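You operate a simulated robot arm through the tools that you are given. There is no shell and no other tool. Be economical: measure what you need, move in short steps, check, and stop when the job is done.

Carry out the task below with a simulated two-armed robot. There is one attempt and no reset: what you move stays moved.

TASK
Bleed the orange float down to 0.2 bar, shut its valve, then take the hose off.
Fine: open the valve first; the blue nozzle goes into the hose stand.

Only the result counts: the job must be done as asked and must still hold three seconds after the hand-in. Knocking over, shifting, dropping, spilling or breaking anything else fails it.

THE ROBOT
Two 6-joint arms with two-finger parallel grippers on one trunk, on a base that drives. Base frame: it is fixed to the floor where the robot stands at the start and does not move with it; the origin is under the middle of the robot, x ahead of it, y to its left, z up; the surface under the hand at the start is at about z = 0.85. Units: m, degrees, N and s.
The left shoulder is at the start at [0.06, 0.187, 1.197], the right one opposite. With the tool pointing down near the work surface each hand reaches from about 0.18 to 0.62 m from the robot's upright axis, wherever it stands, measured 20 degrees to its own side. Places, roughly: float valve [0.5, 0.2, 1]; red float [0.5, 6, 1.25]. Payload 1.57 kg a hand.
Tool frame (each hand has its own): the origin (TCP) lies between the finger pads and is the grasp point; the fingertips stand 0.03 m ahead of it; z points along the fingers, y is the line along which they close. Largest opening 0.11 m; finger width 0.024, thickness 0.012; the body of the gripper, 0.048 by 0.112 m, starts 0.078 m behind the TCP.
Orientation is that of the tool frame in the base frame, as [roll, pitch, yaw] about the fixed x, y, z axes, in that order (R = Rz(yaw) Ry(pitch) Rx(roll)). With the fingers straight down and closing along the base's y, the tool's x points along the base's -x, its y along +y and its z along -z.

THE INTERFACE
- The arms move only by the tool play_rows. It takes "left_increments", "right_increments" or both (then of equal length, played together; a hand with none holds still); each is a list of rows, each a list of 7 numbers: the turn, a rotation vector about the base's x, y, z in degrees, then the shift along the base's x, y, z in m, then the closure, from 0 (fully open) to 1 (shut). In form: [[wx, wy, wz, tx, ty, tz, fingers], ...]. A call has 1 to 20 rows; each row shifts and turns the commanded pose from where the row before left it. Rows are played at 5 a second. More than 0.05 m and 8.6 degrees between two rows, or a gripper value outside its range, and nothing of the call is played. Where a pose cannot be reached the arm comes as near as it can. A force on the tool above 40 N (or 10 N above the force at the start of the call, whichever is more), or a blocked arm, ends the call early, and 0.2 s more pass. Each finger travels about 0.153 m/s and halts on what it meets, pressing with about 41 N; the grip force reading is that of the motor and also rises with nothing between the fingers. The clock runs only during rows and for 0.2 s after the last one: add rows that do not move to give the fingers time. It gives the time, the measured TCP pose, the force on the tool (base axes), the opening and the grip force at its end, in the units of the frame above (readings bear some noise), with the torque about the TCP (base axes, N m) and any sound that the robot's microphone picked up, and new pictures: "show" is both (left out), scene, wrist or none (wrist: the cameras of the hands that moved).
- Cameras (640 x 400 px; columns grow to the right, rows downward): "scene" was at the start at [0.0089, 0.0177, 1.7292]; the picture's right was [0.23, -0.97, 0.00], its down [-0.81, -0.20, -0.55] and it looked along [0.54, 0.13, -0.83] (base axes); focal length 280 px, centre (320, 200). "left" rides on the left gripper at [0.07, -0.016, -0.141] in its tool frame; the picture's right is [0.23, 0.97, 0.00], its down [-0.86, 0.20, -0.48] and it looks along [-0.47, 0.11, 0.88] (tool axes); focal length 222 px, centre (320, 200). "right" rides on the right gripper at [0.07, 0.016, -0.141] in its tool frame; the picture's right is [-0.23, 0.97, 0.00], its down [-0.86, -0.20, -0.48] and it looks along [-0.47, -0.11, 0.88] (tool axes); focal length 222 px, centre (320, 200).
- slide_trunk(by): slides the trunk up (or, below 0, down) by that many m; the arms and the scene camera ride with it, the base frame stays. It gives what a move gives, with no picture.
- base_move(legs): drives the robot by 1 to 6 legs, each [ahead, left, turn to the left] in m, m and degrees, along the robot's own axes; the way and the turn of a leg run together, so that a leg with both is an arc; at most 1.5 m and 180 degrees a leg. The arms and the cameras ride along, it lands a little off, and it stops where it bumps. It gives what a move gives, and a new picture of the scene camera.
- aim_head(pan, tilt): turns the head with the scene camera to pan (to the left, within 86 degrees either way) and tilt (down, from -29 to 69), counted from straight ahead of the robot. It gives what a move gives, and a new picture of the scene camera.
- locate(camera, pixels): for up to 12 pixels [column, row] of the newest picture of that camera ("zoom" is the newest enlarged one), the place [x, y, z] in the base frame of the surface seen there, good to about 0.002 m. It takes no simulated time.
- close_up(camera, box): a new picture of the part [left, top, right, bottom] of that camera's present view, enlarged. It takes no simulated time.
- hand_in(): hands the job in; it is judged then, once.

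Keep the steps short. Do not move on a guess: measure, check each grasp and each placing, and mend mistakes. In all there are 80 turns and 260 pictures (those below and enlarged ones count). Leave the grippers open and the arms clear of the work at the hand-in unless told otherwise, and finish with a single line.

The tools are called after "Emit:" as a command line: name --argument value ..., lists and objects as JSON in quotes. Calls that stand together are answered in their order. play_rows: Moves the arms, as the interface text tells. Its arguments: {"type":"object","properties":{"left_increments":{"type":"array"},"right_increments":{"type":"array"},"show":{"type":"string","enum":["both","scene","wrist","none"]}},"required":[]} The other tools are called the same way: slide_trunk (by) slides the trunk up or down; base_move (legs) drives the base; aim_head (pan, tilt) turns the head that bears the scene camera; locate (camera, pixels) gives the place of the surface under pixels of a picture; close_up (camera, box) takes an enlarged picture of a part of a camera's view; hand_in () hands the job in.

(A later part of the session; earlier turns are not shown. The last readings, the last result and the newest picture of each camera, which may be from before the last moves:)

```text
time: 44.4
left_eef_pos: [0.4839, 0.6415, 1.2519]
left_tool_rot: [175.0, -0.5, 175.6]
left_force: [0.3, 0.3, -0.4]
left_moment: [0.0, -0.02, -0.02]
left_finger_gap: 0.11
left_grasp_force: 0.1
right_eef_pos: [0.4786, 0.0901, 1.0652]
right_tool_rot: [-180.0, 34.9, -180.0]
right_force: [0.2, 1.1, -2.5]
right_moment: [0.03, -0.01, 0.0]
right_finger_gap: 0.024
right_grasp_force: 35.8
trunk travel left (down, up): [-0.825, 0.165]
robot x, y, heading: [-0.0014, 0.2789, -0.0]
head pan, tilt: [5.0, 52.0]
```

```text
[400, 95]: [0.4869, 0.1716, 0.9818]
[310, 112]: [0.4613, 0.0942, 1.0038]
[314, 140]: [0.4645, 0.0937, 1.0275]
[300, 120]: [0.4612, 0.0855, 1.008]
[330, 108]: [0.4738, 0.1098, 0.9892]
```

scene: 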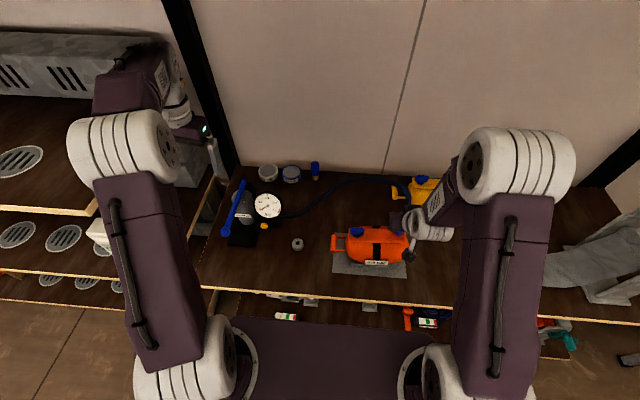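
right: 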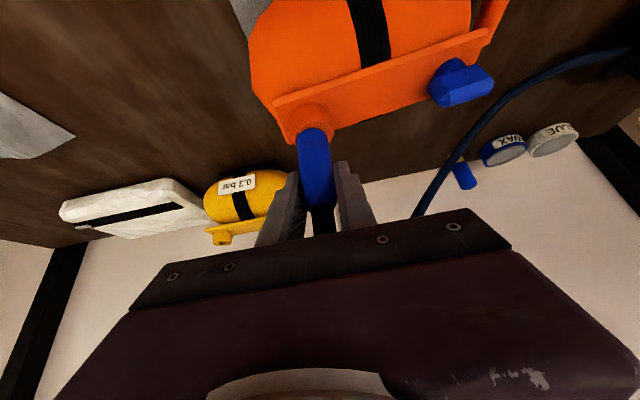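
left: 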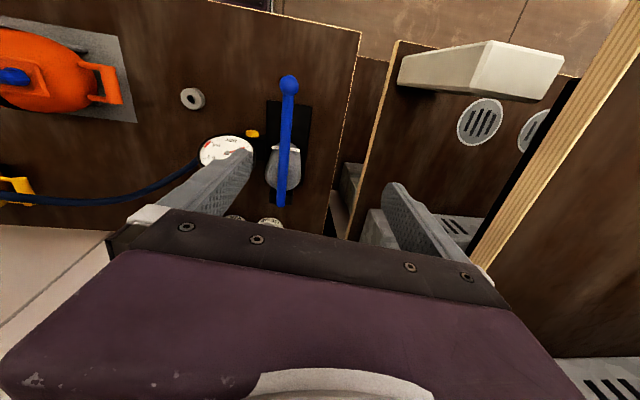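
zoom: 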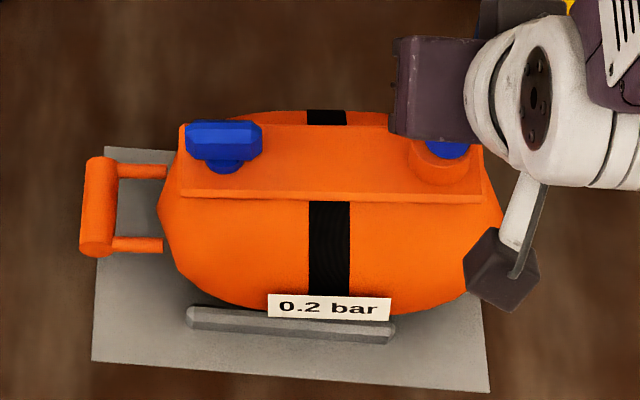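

The float is lifting with the nozzle: the plate by the nozzle has risen from about 0.978 to 0.987. The coupling is tighter than the float is heavy, so I'll lower it back at once and hold the float with the left hand while pulling.

Emit:
play_rows --right_increments '[[0, 0, 0, 0, 0, -0.004, 1], [0, 0, 0, 0, 0, -0.004, 1], [0, 0, 0, 0, 0, -0.004, 1], [0, 0, 0, 0, 0, -0.004, 1], [0, 0, 0, 0, 0, 0, 1]]' --show "scene"

Emit:
close_up --camera "scene" --box '[320, 205, 430, 280]'

Emit:
locate --camera "zoom" --pixels '[[330, 188], [330, 198], [330, 160], [330, 130], [250, 185], [400, 190], [250, 135], [380, 140], [330, 310], [395, 160]]'

```text
time: 45.6
left_eef_pos: [0.484, 0.6404, 1.2532]
left_tool_rot: [174.9, -0.3, 175.6]
left_force: [-0.4, -0.2, 0.5]
left_moment: [0.01, -0.02, -0.04]
left_finger_gap: 0.1098
left_grasp_force: 0.1
right_eef_pos: [0.4787, 0.0897, 1.0497]
right_tool_rot: [180.0, 34.9, 179.9]
right_force: [-0.1, -3.1, 2.1]
right_moment: [-0.18, 0.01, -0.01]
right_finger_gap: 0.024
right_grasp_force: 35.7
trunk travel left (down, up): [-0.825, 0.165]
robot x, y, heading: [0.0003, 0.2782, -0.1]
head pan, tilt: [5.0, 52.0]
```

scene: 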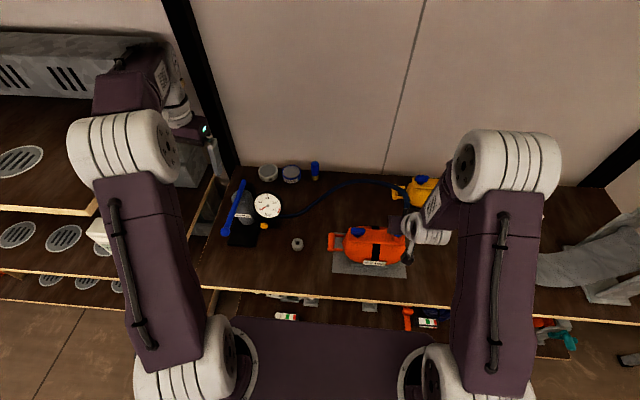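

```text
5.33 times, centred on (375, 242) of scene
```

zoom: 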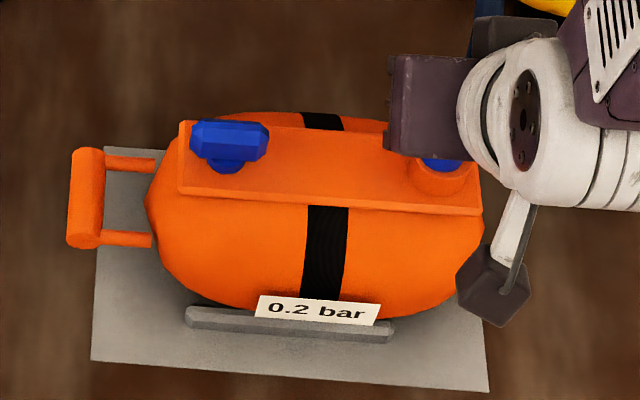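

```text
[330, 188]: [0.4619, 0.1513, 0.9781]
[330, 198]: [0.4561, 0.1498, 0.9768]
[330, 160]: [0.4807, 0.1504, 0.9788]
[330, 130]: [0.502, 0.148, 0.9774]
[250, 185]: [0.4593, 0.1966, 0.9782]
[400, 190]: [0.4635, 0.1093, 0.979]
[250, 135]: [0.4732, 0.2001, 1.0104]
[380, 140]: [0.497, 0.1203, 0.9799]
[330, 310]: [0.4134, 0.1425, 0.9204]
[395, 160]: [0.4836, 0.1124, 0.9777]
```

The float is back down: plate at 0.978, label and handle at the same pixels as at the start. The plate spans x 0.455–0.503. I'll turn the left hand so it closes along x and bring it part-way over to y ≈ 0.40.

Emit:
play_rows --left_increments '[[0, 0, -7.13, 0, -0.02, 0, 0], [0, 0, -7.13, 0, -0.02, 0, 0], [0, 0, -7.13, 0, -0.02, 0, 0], [0, 0, -7.13, 0, -0.02, 0, 0], [0, 0, -7.13, 0, -0.02, 0, 0], [0, 0, -7.13, 0, -0.02, 0, 0], [0, 0, -7.13, 0, -0.02, 0, 0], [0, 0, -7.13, 0, -0.02, 0, 0], [0, 0, -7.13, 0, -0.02, 0, 0], [0, 0, -7.13, 0, -0.02, 0, 0], [0, 0, -7.13, 0, -0.02, 0, 0], [0, 0, -7.13, 0, -0.02, 0, 0], [-8, 0, 0, 0, 0, 0, 0], [-8, 0, 0, 0, 0, 0, 0], [0, 0, 0, 0, 0, 0, 0]]'

```text
time: 48.8
left_eef_pos: [0.483, 0.4001, 1.2514]
left_tool_rot: [174.9, 15.7, 90.1]
left_force: [-0.5, -0.5, 0.6]
left_moment: [-0.01, 0.01, -0.02]
left_finger_gap: 0.11
left_grasp_force: 0.0
right_eef_pos: [0.4793, 0.0899, 1.0485]
right_tool_rot: [-180.0, 35.1, -179.9]
right_force: [0.2, -2.1, 0.7]
right_moment: [-0.09, -0.01, -0.01]
right_finger_gap: 0.0237
right_grasp_force: 36.3
trunk travel left (down, up): [-0.825, 0.165]
robot x, y, heading: [-0.0041, 0.2781, -0.0]
head pan, tilt: [5.0, 52.0]
```

scene: 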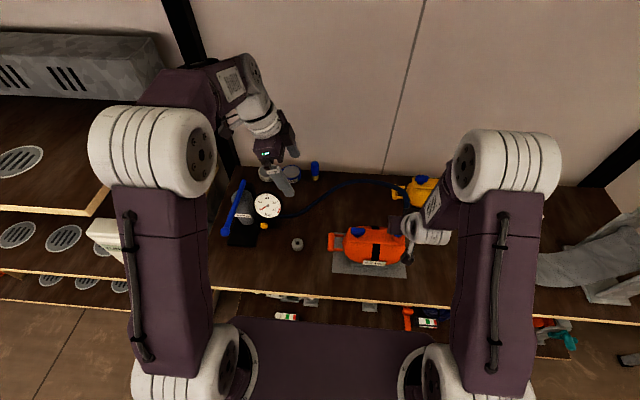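
left: 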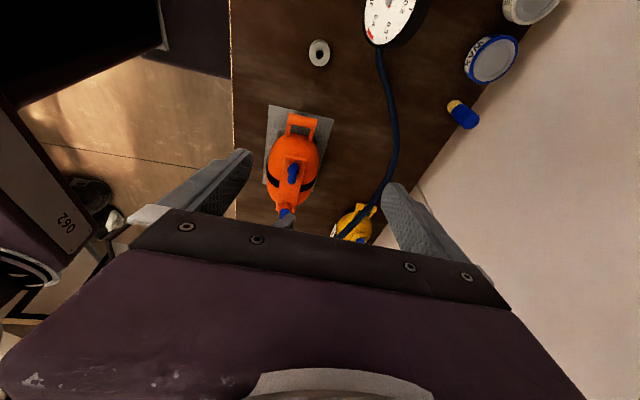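

Turned well, with a 5° side lean to remove. I'll correct it and move to (0.479, 0.172, 1.11), fingers at about 75 mm.

Emit:
play_rows --left_increments '[[0, 5, 0, 0, -0.03, 0, 0.3], [0, 0, 0, 0, -0.04, 0, 0.3], [0, 0, 0, -0.001, -0.04, -0.01, 0.3], [0, 0, 0, -0.001, -0.04, -0.02, 0.3], [0, 0, 0, -0.001, -0.04, -0.03, 0.3], [0, 0, 0, -0.001, -0.038, -0.04, 0.3], [0, 0, 0, 0, 0, -0.04, 0.3], [0, 0, 0, 0, 0, 0, 0.3]]'

Emit:
close_up --camera "left" --box '[200, 90, 440, 260]'

```text
refused: row 6 steps farther than a row can; nothing moved
```

```text
2.35 times, centred on (320, 175) of left
```

zoom: 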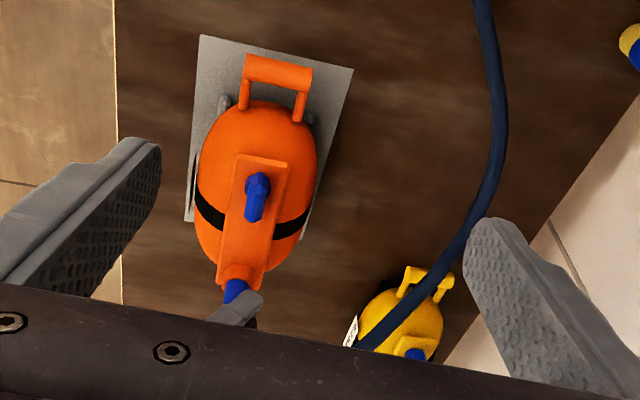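

Emit:
play_rows --left_increments '[[0, 5, 0, 0, -0.03, 0, 0.3], [0, 0, 0, 0, -0.04, 0, 0.3], [0, 0, 0, -0.001, -0.04, -0.01, 0.3], [0, 0, 0, -0.001, -0.04, -0.02, 0.3], [0, 0, 0, -0.001, -0.038, -0.03, 0.3], [0, 0, 0, -0.001, -0.02, -0.04, 0.3], [0, 0, 0, 0, -0.02, -0.04, 0.3], [0, 0, 0, 0, 0, 0, 0.3]]'

Emit:
close_up --camera "left" --box '[200, 90, 440, 260]'

```text
time: 50.6
left_eef_pos: [0.4809, 0.1751, 1.1122]
left_tool_rot: [-180.0, 15.6, 91.4]
left_force: [-0.4, 0.0, 0.0]
left_moment: [0.01, 0.01, -0.02]
left_finger_gap: 0.0771
left_grasp_force: 0.0
right_eef_pos: [0.4795, 0.0907, 1.0492]
right_tool_rot: [179.9, 34.9, -179.9]
right_force: [0.2, -0.8, -0.6]
right_moment: [-0.08, -0.04, -0.03]
right_finger_gap: 0.024
right_grasp_force: 36.3
trunk travel left (down, up): [-0.825, 0.165]
robot x, y, heading: [-0.0, 0.279, -0.1]
head pan, tilt: [5.0, 52.0]
```

scene: 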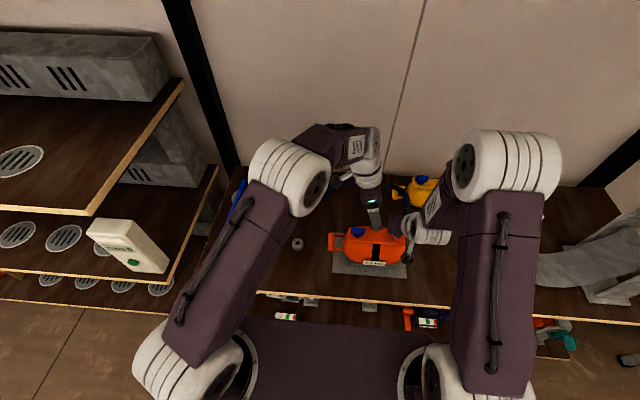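
left: 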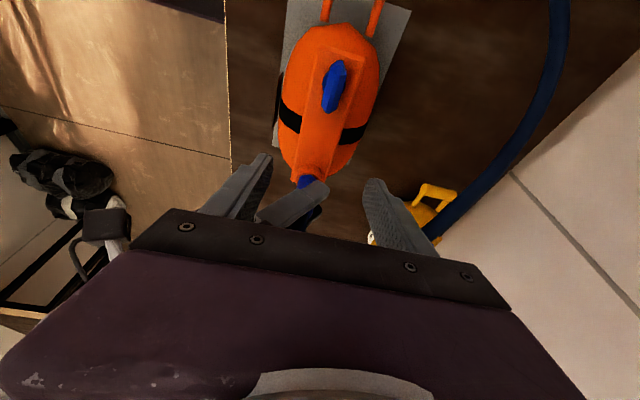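

```text
2.35 times, centred on (320, 175) of left
```

zoom: 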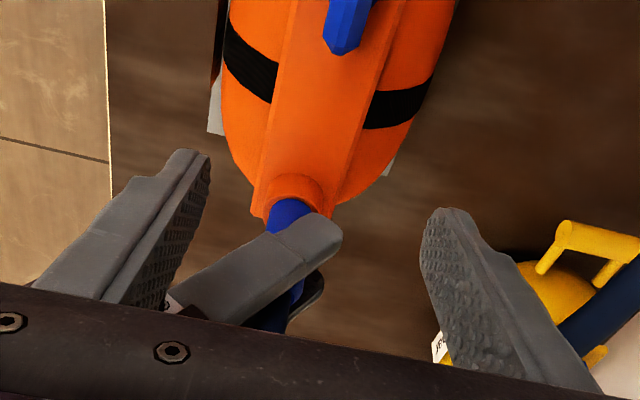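

The left fingers straddle the plate, clear of the right hand. I'll descend to z ≈ 1.012, then look.

Emit:
play_rows --left_increments '[[0, 0, 0, -0.002, 0, -0.03, 0.3], [0, 0, 0, 0, 0, -0.03, 0.3], [0, 0, 0, 0, 0, -0.03, 0.3], [0, 0, 0, 0, 0, -0.01, 0.3], [0, 0, 0, 0, 0, 0, 0.3]]' --show "wrist"

Emit:
close_up --camera "left" --box '[200, 90, 440, 260]'

Emit:
close_up --camera "scene" --box '[320, 190, 440, 280]'

```text
time: 51.8
left_eef_pos: [0.4776, 0.1726, 1.0116]
left_tool_rot: [-179.8, 15.6, 91.4]
left_force: [0.5, -0.5, 0.1]
left_moment: [-0.01, -0.04, -0.04]
left_finger_gap: 0.077
left_grasp_force: 0.1
right_eef_pos: [0.4797, 0.0894, 1.0484]
right_tool_rot: [-180.0, 35.0, -180.0]
right_force: [-0.6, -1.3, 0.0]
right_moment: [0.0, 0.0, -0.02]
right_finger_gap: 0.0241
right_grasp_force: 35.7
trunk travel left (down, up): [-0.825, 0.165]
robot x, y, heading: [0.0005, 0.2787, -0.0]
head pan, tilt: [5.0, 52.0]
```

left: 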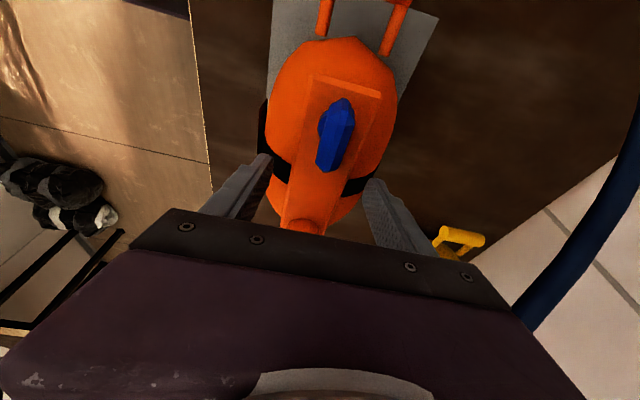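

```text
2.35 times, centred on (320, 175) of left
```

zoom: 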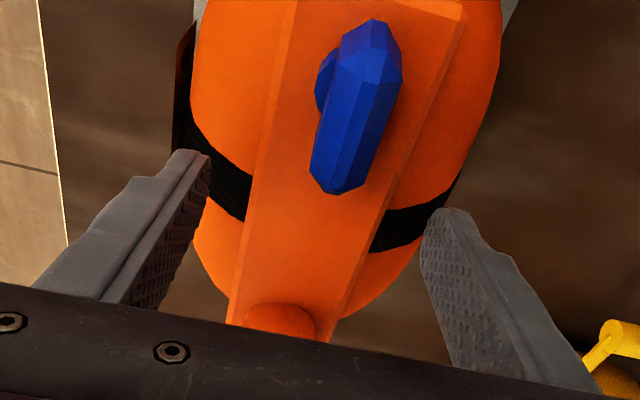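

```text
4.44 times, centred on (380, 235) of scene
```

zoom: 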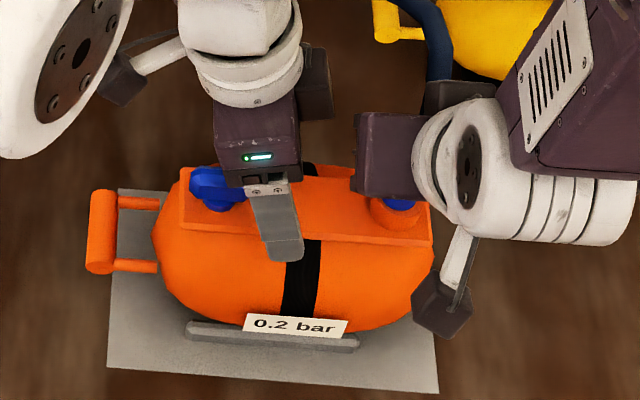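

The fingers are centred on the plate. I'll descend 12 mm, then close gently on its edges.

Emit:
play_rows --left_increments '[[0, 0, 0, 0, 0, -0.006, 0.3], [0, 0, 0, 0, 0, -0.006, 0.3], [0, 0, 0, 0, 0, 0, 0.45], [0, 0, 0, 0, 0, 0, 0.55], [0, 0, 0, 0, 0, 0, 0.6], [0, 0, 0, 0, 0, 0, 1], [0, 0, 0, 0, 0, 0, 1]]' --show "wrist"

Emit:
close_up --camera "left" --box '[200, 90, 440, 260]'

Emit:
close_up --camera "scene" --box '[320, 190, 440, 280]'

```text
time: 53.3
left_eef_pos: [0.48, 0.1722, 1.0068]
left_tool_rot: [179.5, 15.9, 91.1]
left_force: [-7.5, 6.8, 27.0]
left_moment: [0.37, 0.18, -0.75]
left_finger_gap: 0.0503
left_grasp_force: 41.0
right_eef_pos: [0.479, 0.09, 1.0513]
right_tool_rot: [-179.9, 35.3, 179.8]
right_force: [8.0, -5.1, -4.8]
right_moment: [-0.32, -0.5, -0.01]
right_finger_gap: 0.024
right_grasp_force: 36.3
trunk travel left (down, up): [-0.825, 0.165]
robot x, y, heading: [0.0005, 0.2787, -0.1]
head pan, tilt: [5.0, 52.0]
stopped in row 7 (left hand): the force on the tool passed its limit at 41 N (the readings are from after the stop); the commanded pose is now the measured one
```

left: 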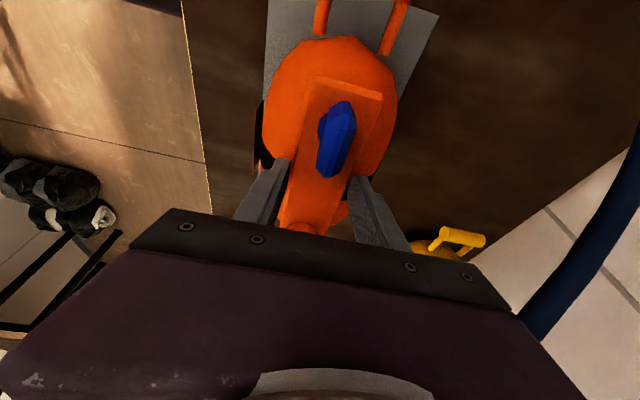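

```text
2.35 times, centred on (320, 175) of left
```

zoom: 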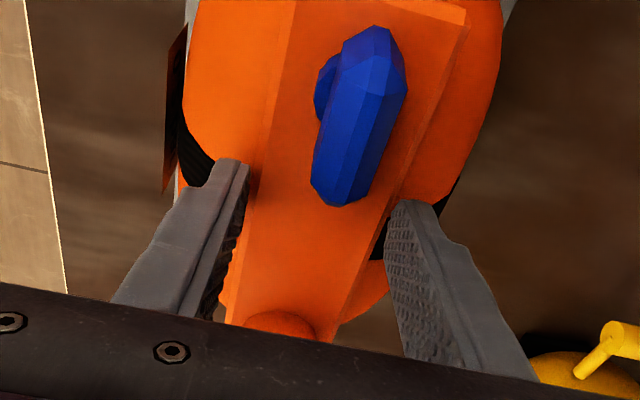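

```text
4.44 times, centred on (380, 235) of scene
```

zoom: 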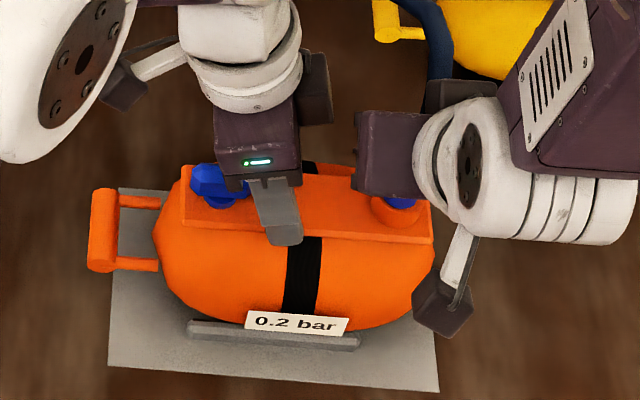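

The left hand has closed to 50 mm on the plate edges and rests on the float, pressing down with about 27 N. I'll hold a moment and read the settled forces.

Emit:
play_rows --left_increments '[[0, 0, 0, 0, 0, 0, 1], [0, 0, 0, 0, 0, 0, 1], [0, 0, 0, 0, 0, 0, 1]]' --show "none"

Emit:
locate --camera "zoom" --pixels '[[340, 215], [210, 225], [340, 238], [290, 325], [120, 240], [225, 270]]'

```text
time: 53.8
left_eef_pos: [0.4786, 0.1731, 1.0063]
left_tool_rot: [179.5, 15.9, 91.1]
left_force: [-7.7, 4.3, 15.7]
left_moment: [0.44, 0.3, -0.17]
left_finger_gap: 0.0498
left_grasp_force: 40.5
right_eef_pos: [0.4782, 0.09, 1.0503]
right_tool_rot: [-180.0, 35.3, 179.9]
right_force: [3.4, -2.9, -4.5]
right_moment: [-0.12, -0.19, -0.02]
right_finger_gap: 0.0237
right_grasp_force: 35.6
trunk travel left (down, up): [-0.825, 0.165]
robot x, y, heading: [-0.0007, 0.2806, 0.2]
head pan, tilt: [5.0, 52.0]
stopped in row 2 (left hand): the force on the tool passed its limit at 41 N (the readings are from after the stop); the commanded pose is now the measured one
```

```text
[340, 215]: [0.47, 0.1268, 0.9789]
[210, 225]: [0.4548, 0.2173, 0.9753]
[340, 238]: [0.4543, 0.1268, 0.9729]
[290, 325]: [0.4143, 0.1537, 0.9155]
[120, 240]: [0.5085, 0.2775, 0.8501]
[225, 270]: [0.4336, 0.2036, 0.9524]
```

The squeeze on the bevelled edge trips the force limit. Pressing the closed fingertips on top of the plate between knob and collar is simpler. I'll open a little, lift 3 cm, shift 6 mm towards −y and close the fingers.

Emit:
play_rows --left_increments '[[0, 0, 0, 0, 0, 0, 0.4], [0, 0, 0, 0, 0, 0, 0.4], [0, 0, 0, 0, 0, 0.02, 0.4], [0, 0, 0, 0, -0.003, 0.02, 0.4], [0, 0, 0, 0, -0.003, 0.0, 1], [0, 0, 0, 0, 0, 0, 1], [0, 0, 0, 0, 0, 0, 1]]' --show "wrist"

Emit:
close_up --camera "scene" --box '[320, 190, 440, 280]'

```text
time: 55.4
left_eef_pos: [0.4805, 0.1664, 1.0442]
left_tool_rot: [179.6, 15.9, 91.2]
left_force: [-0.2, 0.1, 0.0]
left_moment: [0.01, -0.03, -0.01]
left_finger_gap: 0.0
left_grasp_force: 20.9
right_eef_pos: [0.4798, 0.0902, 1.0501]
right_tool_rot: [179.9, 35.2, 179.9]
right_force: [-0.7, -1.2, -0.4]
right_moment: [-0.05, 0.03, 0.0]
right_finger_gap: 0.0241
right_grasp_force: 36.0
trunk travel left (down, up): [-0.825, 0.165]
robot x, y, heading: [-0.0006, 0.2798, -0.0]
head pan, tilt: [5.0, 52.0]
```

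left: 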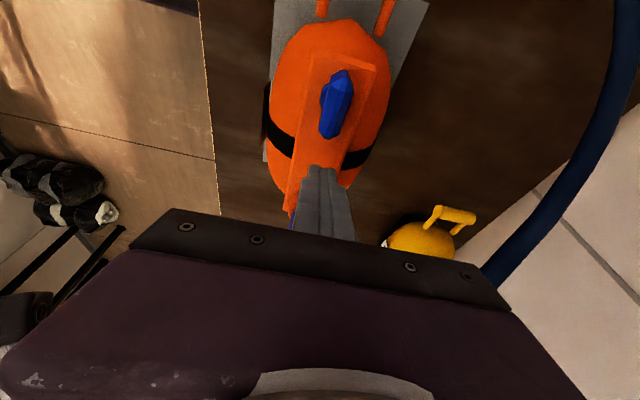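

```text
4.44 times, centred on (380, 235) of scene
```

zoom: 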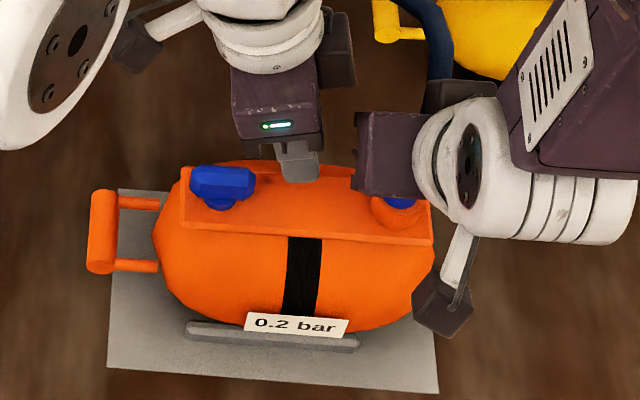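

The closed tips are at about z 1.012. I'll shift 8 mm nearer the nozzle and descend 28 mm, just short of the plate.

Emit:
play_rows --left_increments '[[0, 0, 0, -0.001, -0.004, -0.01, 1], [0, 0, 0, 0, -0.004, -0.01, 1], [0, 0, 0, 0, 0, -0.008, 1], [0, 0, 0, 0, 0, -0.003, 1], [0, 0, 0, 0, 0, -0.002, 1], [0, 0, 0, 0, 0, 0, 1]]' --show "none"

Emit:
close_up --camera "scene" --box '[320, 190, 440, 280]'

```text
time: 56.8
left_eef_pos: [0.4802, 0.1583, 1.0111]
left_tool_rot: [179.6, 15.8, 91.3]
left_force: [0.9, -0.6, 0.4]
left_moment: [-0.02, 0.03, -0.01]
left_finger_gap: 0.0002
left_grasp_force: 21.2
right_eef_pos: [0.4803, 0.0888, 1.0478]
right_tool_rot: [-180.0, 35.1, 179.9]
right_force: [-0.5, -1.4, 0.0]
right_moment: [-0.02, 0.0, 0.0]
right_finger_gap: 0.024
right_grasp_force: 35.7
trunk travel left (down, up): [-0.825, 0.165]
robot x, y, heading: [0.0002, 0.2789, 0.1]
head pan, tilt: [5.0, 52.0]
```

```text
4.44 times, centred on (380, 235) of scene
```

zoom: 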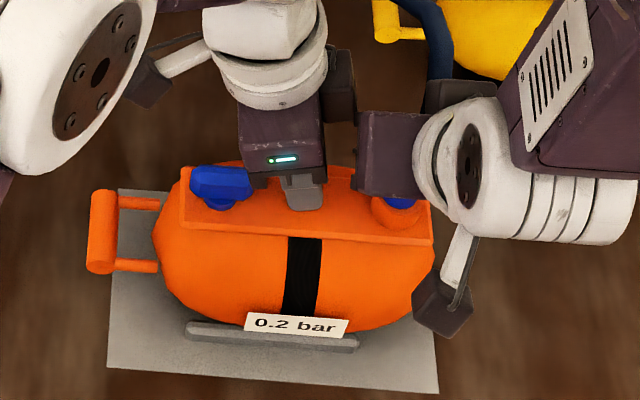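

No contact yet and about 1–2 mm to go. I'll lower in 1 mm steps until there is a light press.

Emit:
play_rows --left_increments '[[0, 0, 0, 0, 0, -0.001, 1], [0, 0, 0, 0, 0, -0.001, 1], [0, 0, 0, 0, 0, -0.001, 1], [0, 0, 0, 0, 0, 0, 1]]' --show "none"

```text
time: 57.8
left_eef_pos: [0.4797, 0.1585, 1.0112]
left_tool_rot: [179.1, 15.9, 91.0]
left_force: [2.9, 6.9, 28.3]
left_moment: [0.31, -0.17, -0.35]
left_finger_gap: 0.0
left_grasp_force: 21.0
right_eef_pos: [0.4791, 0.0897, 1.0501]
right_tool_rot: [180.0, 35.2, 179.9]
right_force: [2.1, -8.0, -5.4]
right_moment: [-0.43, -0.13, -0.04]
right_finger_gap: 0.0239
right_grasp_force: 36.5
trunk travel left (down, up): [-0.825, 0.165]
robot x, y, heading: [0.0025, 0.282, 0.1]
head pan, tilt: [5.0, 52.0]
```

It is pressing at 28 N, so the arm is stiff. I'll ease the left up 1.5 mm, then pull the right up in 2 mm steps.

Emit:
play_rows --left_increments '[[0, 0, 0, 0, 0, 0.0015, 1], [0, 0, 0, 0, 0, 0, 1], [0, 0, 0, 0, 0, 0, 1], [0, 0, 0, 0, 0, 0, 1], [0, 0, 0, 0, 0, 0, 1], [0, 0, 0, 0, 0, 0, 1]]' --right_increments '[[0, 0, 0, 0, 0, 0, 1], [0, 0, 0, 0, 0, 0.001, 1], [0, 0, 0, 0, 0, 0.002, 1], [0, 0, 0, 0, 0, 0.002, 1], [0, 0, 0, 0, 0, 0.002, 1], [0, 0, 0, 0, 0, 0.002, 1]]' --show "wrist"

Emit:
close_up --camera "scene" --box '[320, 190, 440, 280]'

Emit:
close_up --camera "right" --box '[220, 90, 420, 240]'

```text
time: 59.2
left_eef_pos: [0.4791, 0.1566, 1.0106]
left_tool_rot: [179.3, 15.9, 91.1]
left_force: [4.3, -2.3, 22.8]
left_moment: [0.0, -0.17, -0.14]
left_finger_gap: 0.0002
left_grasp_force: 20.8
right_eef_pos: [0.4803, 0.0909, 1.0574]
right_tool_rot: [-180.0, 35.3, 179.9]
right_force: [0.9, -1.5, 0.1]
right_moment: [-0.08, -0.05, 0.03]
right_finger_gap: 0.0239
right_grasp_force: 36.1
trunk travel left (down, up): [-0.825, 0.165]
robot x, y, heading: [0.0019, 0.2796, -0.1]
head pan, tilt: [5.0, 52.0]
```

right: 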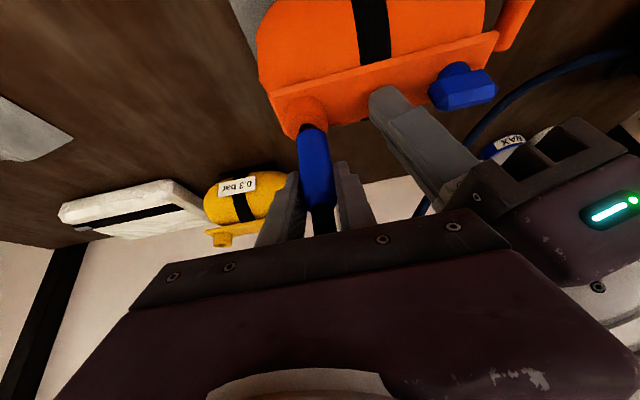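
left: 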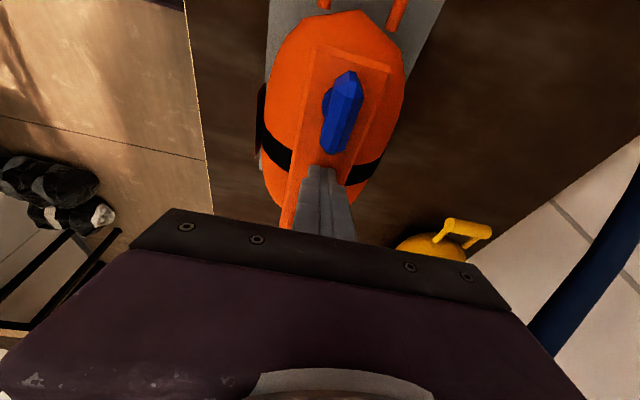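

```text
4.44 times, centred on (380, 235) of scene
```

zoom: 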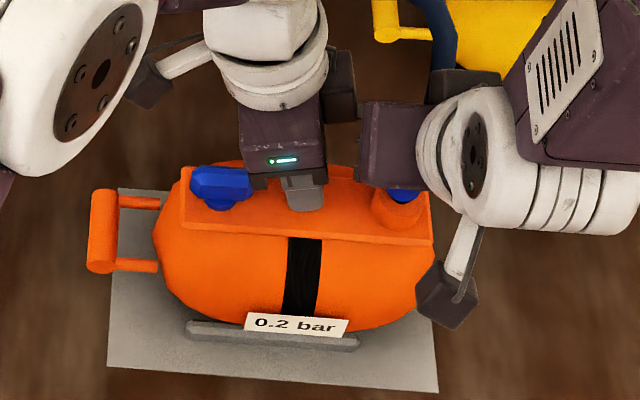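

```text
2.67 times, centred on (320, 165) of right
```

zoom: 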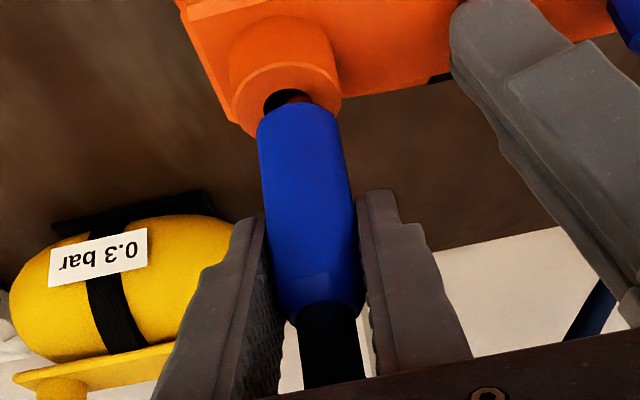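

The nozzle has popped free: the dark gap in the collar is visible and the float is still in place. I'll pull it up a further 5 cm.

Emit:
play_rows --right_increments '[[0, 0, 0, 0, 0, 0.005, 1], [0, 0, 0, 0, 0, 0.01, 1], [0, 0, 0, 0, 0, 0.015, 1], [0, 0, 0, 0, 0, 0.02, 1], [0, 0, 0, 0, 0, 0.02, 1], [0, 0, 0, 0, 0, 0, 1]]'

Emit:
close_up --camera "right" --box '[220, 60, 420, 240]'

```text
time: 60.6
left_eef_pos: [0.4775, 0.1568, 1.0108]
left_tool_rot: [179.5, 15.9, 91.1]
left_force: [2.5, -4.6, 21.5]
left_moment: [-0.07, -0.09, -0.06]
left_finger_gap: 0.0
left_grasp_force: 20.9
right_eef_pos: [0.4791, 0.0888, 1.1294]
right_tool_rot: [180.0, 35.3, -180.0]
right_force: [-0.3, -0.4, 0.2]
right_moment: [-0.03, 0.0, 0.02]
right_finger_gap: 0.0241
right_grasp_force: 36.1
trunk travel left (down, up): [-0.825, 0.165]
robot x, y, heading: [0.0005, 0.28, 0.0]
head pan, tilt: [5.0, 52.0]
```

scene: 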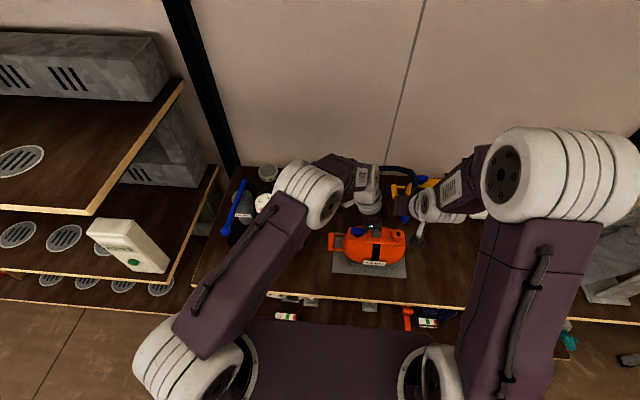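
right: 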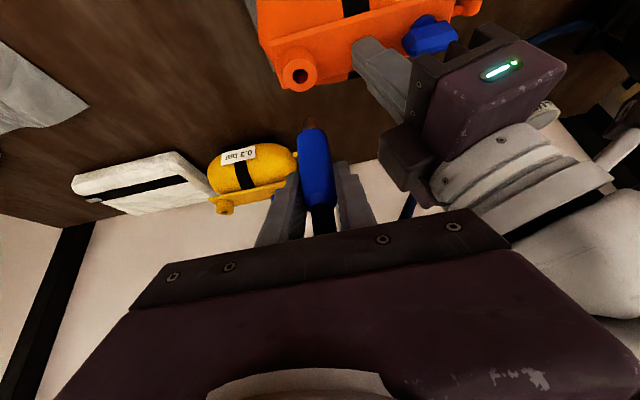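

```text
2.22 times, centred on (320, 150) of right
```

zoom: 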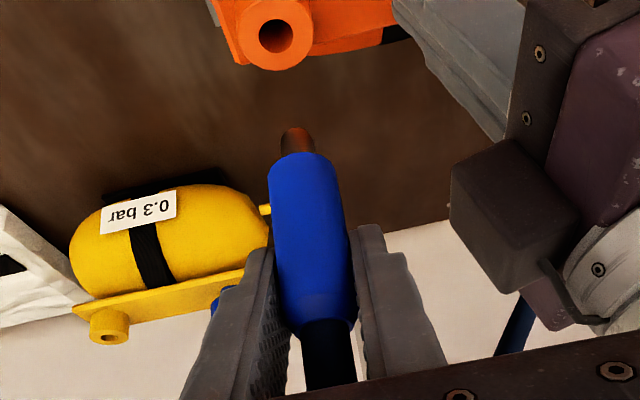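

The nozzle is out with its metal tip showing. Before moving the left hand away I'll check where the hose now runs.

Emit:
close_up --camera "scene" --box '[320, 150, 440, 240]'

Emit:
locate --camera "scene" --pixels '[[390, 168], [405, 170], [413, 178], [385, 176], [380, 236], [376, 262], [332, 243]]'

Emit:
locate --camera "right" --pixels '[[405, 207], [313, 122], [313, 132], [312, 150], [318, 150], [307, 150]]'

```text
4.44 times, centred on (380, 195) of scene
```

zoom: 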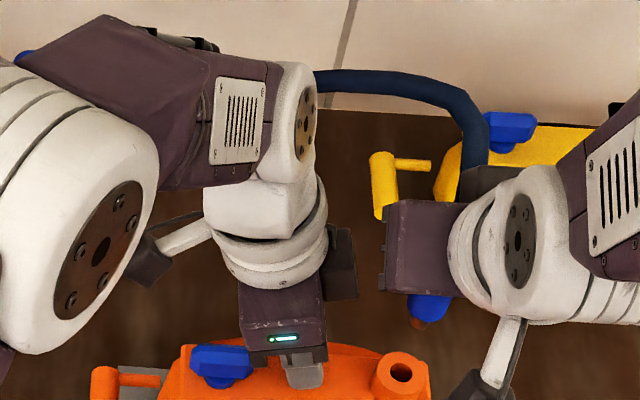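

```text
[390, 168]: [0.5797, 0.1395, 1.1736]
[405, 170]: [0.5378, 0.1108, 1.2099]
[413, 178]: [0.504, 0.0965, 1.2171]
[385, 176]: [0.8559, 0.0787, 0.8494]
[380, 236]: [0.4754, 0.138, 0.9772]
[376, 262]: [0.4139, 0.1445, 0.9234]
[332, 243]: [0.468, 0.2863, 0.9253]
```

```text
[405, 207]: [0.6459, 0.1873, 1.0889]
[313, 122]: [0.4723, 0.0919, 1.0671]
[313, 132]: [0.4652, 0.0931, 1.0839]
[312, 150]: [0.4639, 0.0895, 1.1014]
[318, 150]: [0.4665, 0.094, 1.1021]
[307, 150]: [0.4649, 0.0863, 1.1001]
```

The float is in place and the hose passes well behind the left wrist. I'll lift the left hand straight up, then retrace its path.

Emit:
play_rows --left_increments '[[0, 0, 0, 0, 0, 0.01, 1], [0, 0, 0, 0, 0, 0.03, 1], [0, 0, 0, 0, 0, 0.04, 1], [0, 0, 0, 0, 0.01, 0.04, 1], [0, 0, 0, 0, 0.03, 0.04, 1], [0, 0, 0, 0, 0.035, 0.035, 1], [0, 0, 0, 0, 0.04, 0.02, 1], [0, 0, 0, 0, 0.04, 0.02, 1], [0, 0, 0, 0, 0.045, 0.01, 1], [0, 0, 0, 0, 0.045, 0, 1], [8, 0, 0, 0, 0, 0, 1], [8, 0, 0, 0, 0, 0, 1], [0, 0, 0, 0, 0, 0, 1]]' --show "scene"

```text
time: 63.4
left_eef_pos: [0.4802, 0.4062, 1.254]
left_tool_rot: [179.3, -0.1, 91.1]
left_force: [-0.5, 0.5, 0.5]
left_moment: [0.0, -0.02, -0.04]
left_finger_gap: 0.0001
left_grasp_force: 21.4
right_eef_pos: [0.4792, 0.0908, 1.1285]
right_tool_rot: [-179.8, 35.2, 180.0]
right_force: [0.3, 0.1, -0.9]
right_moment: [-0.03, 0.01, -0.01]
right_finger_gap: 0.0241
right_grasp_force: 35.8
trunk travel left (down, up): [-0.825, 0.165]
robot x, y, heading: [-0.0028, 0.2814, 0.0]
head pan, tilt: [5.0, 52.0]
```

scene: 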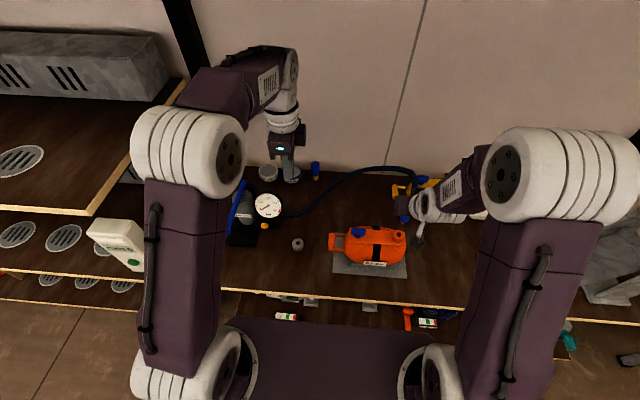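

The left hand is clear of the float. I'll move it back to the far left, unturning, while the right carries the nozzle part of the way (+0.15 m in y).

Emit:
play_rows --left_increments '[[0, 0, 7.1, -0.005, 0.02, 0.002, 1], [0, 0, 7.1, -0.005, 0.02, 0.002, 1], [0, 0, 7.1, -0.005, 0.02, 0.002, 1], [0, 0, 7.1, -0.005, 0.02, 0.002, 1], [0, 0, 7.1, -0.005, 0.02, 0.002, 1], [0, 0, 7.1, -0.005, 0.02, 0.002, 1], [0, 0, 7.1, -0.005, 0.02, 0.002, 1], [0, 0, 7.1, -0.005, 0.02, 0.002, 1], [0, 0, 7.1, -0.005, 0.02, 0.002, 0.5], [0, 0, 7.1, -0.005, 0.02, 0.002, 0], [0, 0, 7.1, -0.005, 0.02, 0.002, 0], [0, 0, 7.1, -0.005, 0.02, 0.002, 0], [0, 0, 0, -0.03, 0.02, 0, 0], [0, 0, 0, -0.03, 0.02, 0, 0]]' --right_increments '[[0, 0, 0, 0, 0.0, 0.01, 1], [0, 0, 0, 0, 0.0, 0.01, 1], [0, 0, 0, 0, 0.015, 0.005, 1], [0, 0, 0, 0, 0.015, 0, 1], [0, 0, 0, 0, 0.015, 0, 1], [0, 0, 0, 0, 0.015, 0, 1], [0, 0, 0, 0, 0.015, 0, 1], [0, 0, 0, 0, 0.015, 0, 1], [0, 0, 0, 0, 0.015, 0, 1], [0, 0, 0, 0, 0.015, 0, 1], [0, 0, 0, 0, 0.015, 0, 1], [0, 0, 0, 0, 0.015, 0, 1], [0, 0, 0, 0, 0, 0, 1], [0, 0, 0, 0, 0, 0, 1]]'

```text
time: 66.4
left_eef_pos: [0.3588, 0.684, 1.279]
left_tool_rot: [179.2, 0.0, 176.2]
left_force: [0.7, 0.1, 0.2]
left_moment: [-0.02, -0.04, 0.0]
left_finger_gap: 0.11
left_grasp_force: 0.1
right_eef_pos: [0.4787, 0.2415, 1.1537]
right_tool_rot: [180.0, 35.1, 180.0]
right_force: [-1.2, 0.2, -0.6]
right_moment: [-0.03, -0.01, 0.01]
right_finger_gap: 0.0239
right_grasp_force: 36.2
trunk travel left (down, up): [-0.825, 0.165]
robot x, y, heading: [0.0012, 0.285, 0.2]
head pan, tilt: [5.0, 52.0]
```

scene: 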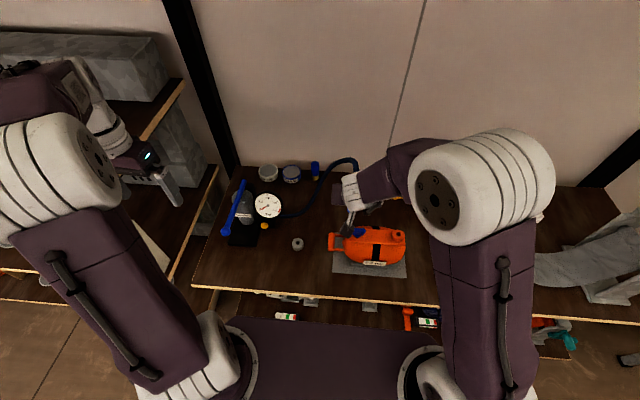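
right: 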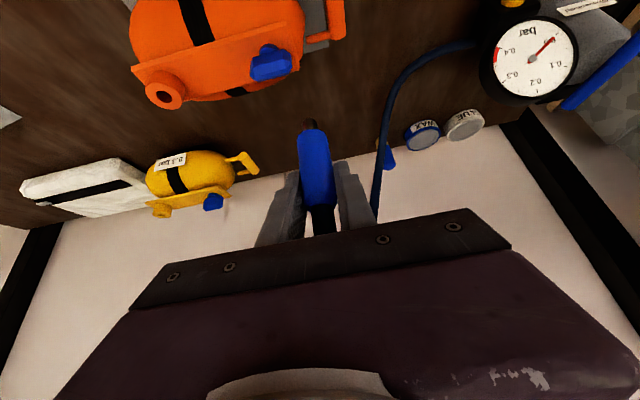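
left: 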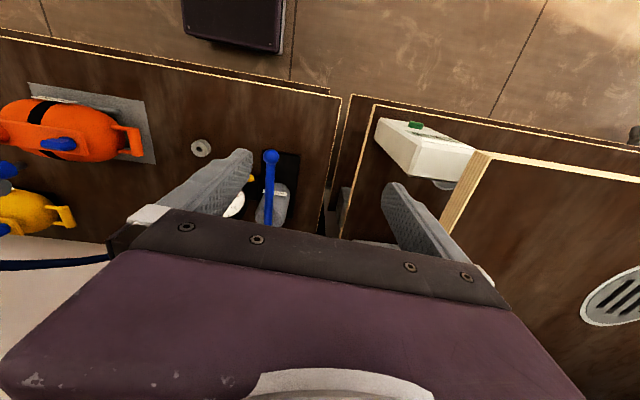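

The right hand reaches well. The hose passes near the small blue-yellow bottle at scene (315,170), so I'll check the clearance before going on.

Emit:
close_up --camera "scene" --box '[240, 140, 380, 260]'

Emit:
locate --camera "scene" --pixels '[[315, 165], [314, 176], [291, 173], [330, 172], [322, 184], [345, 161], [355, 166], [310, 202], [318, 190]]'

```text
3.33 times, centred on (310, 200) of scene
```

zoom: 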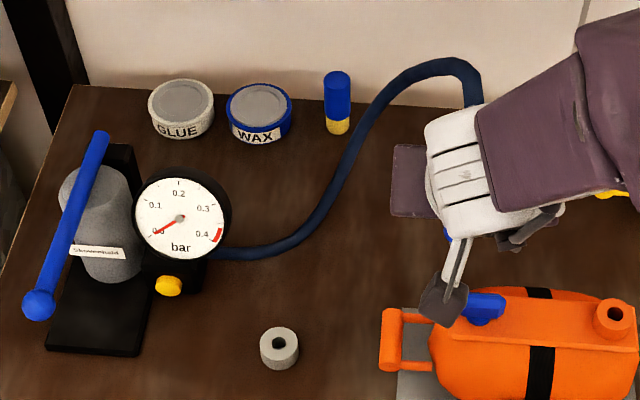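

```text
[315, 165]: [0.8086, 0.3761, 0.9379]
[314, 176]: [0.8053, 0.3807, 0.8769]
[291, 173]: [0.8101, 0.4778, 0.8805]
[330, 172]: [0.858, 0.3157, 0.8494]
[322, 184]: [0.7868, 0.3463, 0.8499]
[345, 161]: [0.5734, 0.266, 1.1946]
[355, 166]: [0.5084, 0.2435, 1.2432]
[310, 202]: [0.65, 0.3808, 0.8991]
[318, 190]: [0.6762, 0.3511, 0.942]
```

The hose's furthest x is about 0.68 and the bottle stands at 0.81, so it is safe. I'll carry the nozzle over the stand, staying high.

Emit:
play_rows --right_increments '[[0, 0, 0, 0.001, 0.015, 0, 1], [0, 0, 0, 0.001, 0.015, 0, 1], [0, 0, 0, 0.001, 0.015, 0, 1], [0, 0, 0, 0.001, 0.015, 0, 1], [0, 0, 0, 0.001, 0.015, 0, 1], [0, 0, 0, 0.001, 0.015, 0, 1], [0, 0, 0, 0.001, 0.015, 0, 1], [0, 0, 0, 0.001, 0.015, 0, 1], [0, 0, 0, 0.001, 0.015, 0, 1], [0, 0, 0, 0.001, 0.015, 0, 1], [0, 0, 0, 0.001, 0.015, -0.02, 1], [0, 0, 0, 0.001, 0.0, -0.03, 1], [0, 0, 0, 0.0, 0.0, -0.03, 1], [0, 0, 0, 0, 0, 0, 1]]'

Emit:
close_up --camera "scene" --box '[230, 140, 370, 260]'

Emit:
close_up --camera "right" --box '[240, 60, 420, 210]'

```text
time: 69.4
left_eef_pos: [0.3586, 0.683, 1.2784]
left_tool_rot: [179.2, -0.1, 176.3]
left_force: [-0.5, 0.0, 0.3]
left_moment: [-0.03, 0.0, -0.01]
left_finger_gap: 0.1098
left_grasp_force: 0.1
right_eef_pos: [0.4912, 0.405, 1.0732]
right_tool_rot: [-179.9, 35.2, 179.9]
right_force: [0.1, -0.6, -0.7]
right_moment: [0.02, 0.05, 0.03]
right_finger_gap: 0.0239
right_grasp_force: 36.0
trunk travel left (down, up): [-0.825, 0.165]
robot x, y, heading: [-0.0027, 0.2828, 0.1]
head pan, tilt: [5.0, 52.0]
```

scene: 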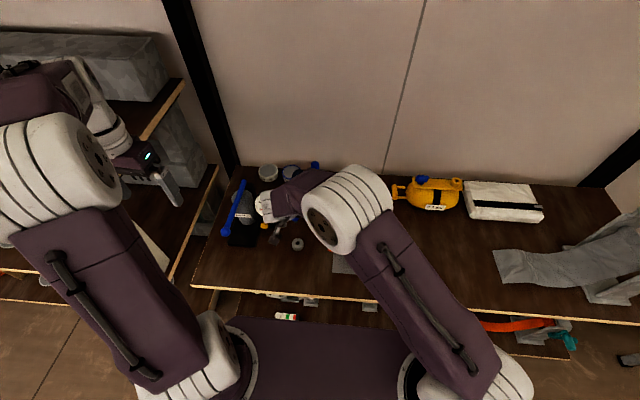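
right: 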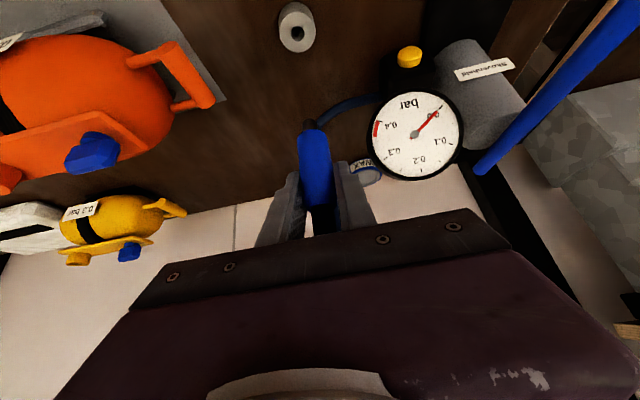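

```text
3.33 times, centred on (300, 200) of scene
```

zoom: 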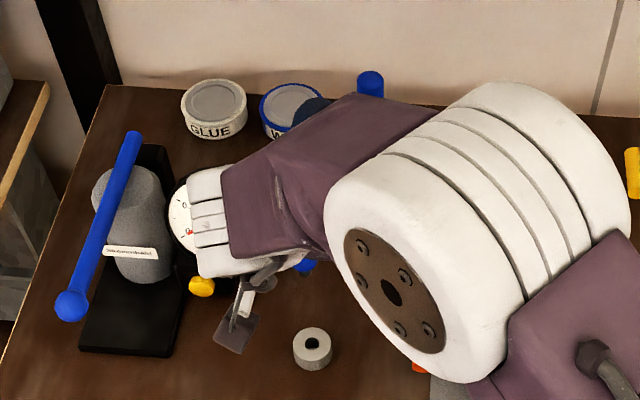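

```text
2.67 times, centred on (330, 135) of right
```

zoom: 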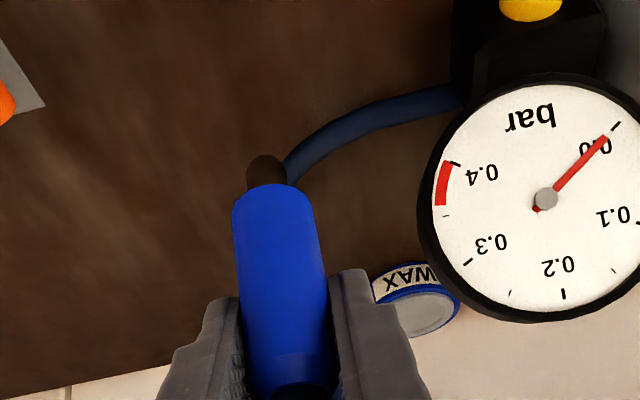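

The right camera sees both the stand at (297,27) and the nozzle tip at (306,123). I'll measure both.

Emit:
close_up --camera "right" --box '[270, 0, 330, 40]'

Emit:
locate --camera "zoom" --pixels '[[200, 250], [290, 350], [380, 250], [290, 180], [220, 330], [360, 330], [240, 200], [350, 200], [300, 280]]'

Emit:
close_up --camera "right" --box '[280, 105, 350, 155]'

Emit:
locate --camera "zoom" --pixels '[[200, 120], [230, 120], [260, 120], [230, 90], [230, 150], [170, 230], [240, 230], [320, 230], [240, 330], [180, 330], [340, 330]]'

```text
10.00 times, centred on (300, 20) of right
```

zoom: 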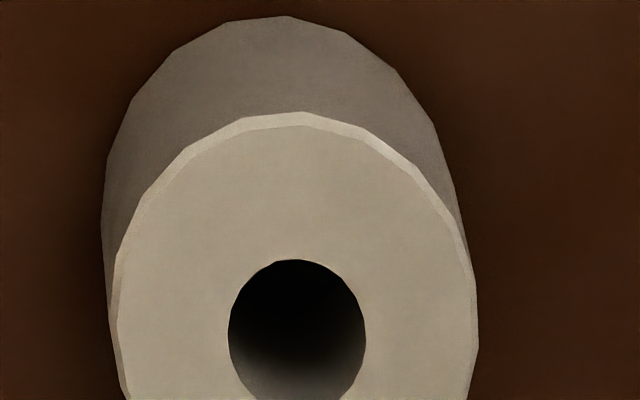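

```text
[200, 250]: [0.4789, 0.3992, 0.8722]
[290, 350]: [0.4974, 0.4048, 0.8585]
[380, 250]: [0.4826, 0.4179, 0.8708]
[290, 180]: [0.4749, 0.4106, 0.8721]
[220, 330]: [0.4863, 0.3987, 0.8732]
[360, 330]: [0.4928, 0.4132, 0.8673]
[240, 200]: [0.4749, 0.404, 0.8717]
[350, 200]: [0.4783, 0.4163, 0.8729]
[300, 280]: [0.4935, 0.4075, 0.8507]
```

```text
8.00 times, centred on (315, 130) of right
```

zoom: 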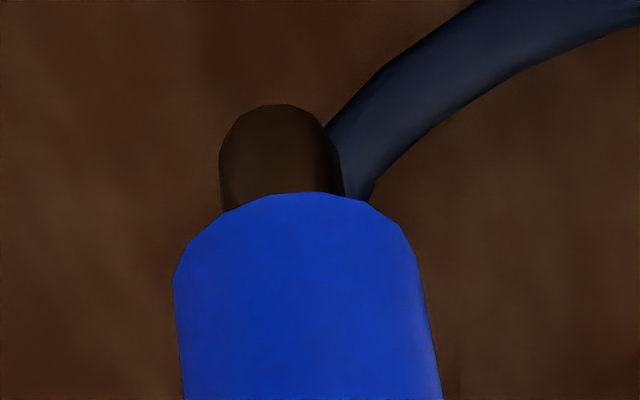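

```text
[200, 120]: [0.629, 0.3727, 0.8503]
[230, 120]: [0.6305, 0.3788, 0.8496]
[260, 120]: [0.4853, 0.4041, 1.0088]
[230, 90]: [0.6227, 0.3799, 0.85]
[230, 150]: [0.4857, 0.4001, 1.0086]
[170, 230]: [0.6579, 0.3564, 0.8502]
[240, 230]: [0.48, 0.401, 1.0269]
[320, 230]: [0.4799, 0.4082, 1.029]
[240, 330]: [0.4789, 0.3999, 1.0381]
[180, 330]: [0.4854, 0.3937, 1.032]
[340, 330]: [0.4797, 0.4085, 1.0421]
```

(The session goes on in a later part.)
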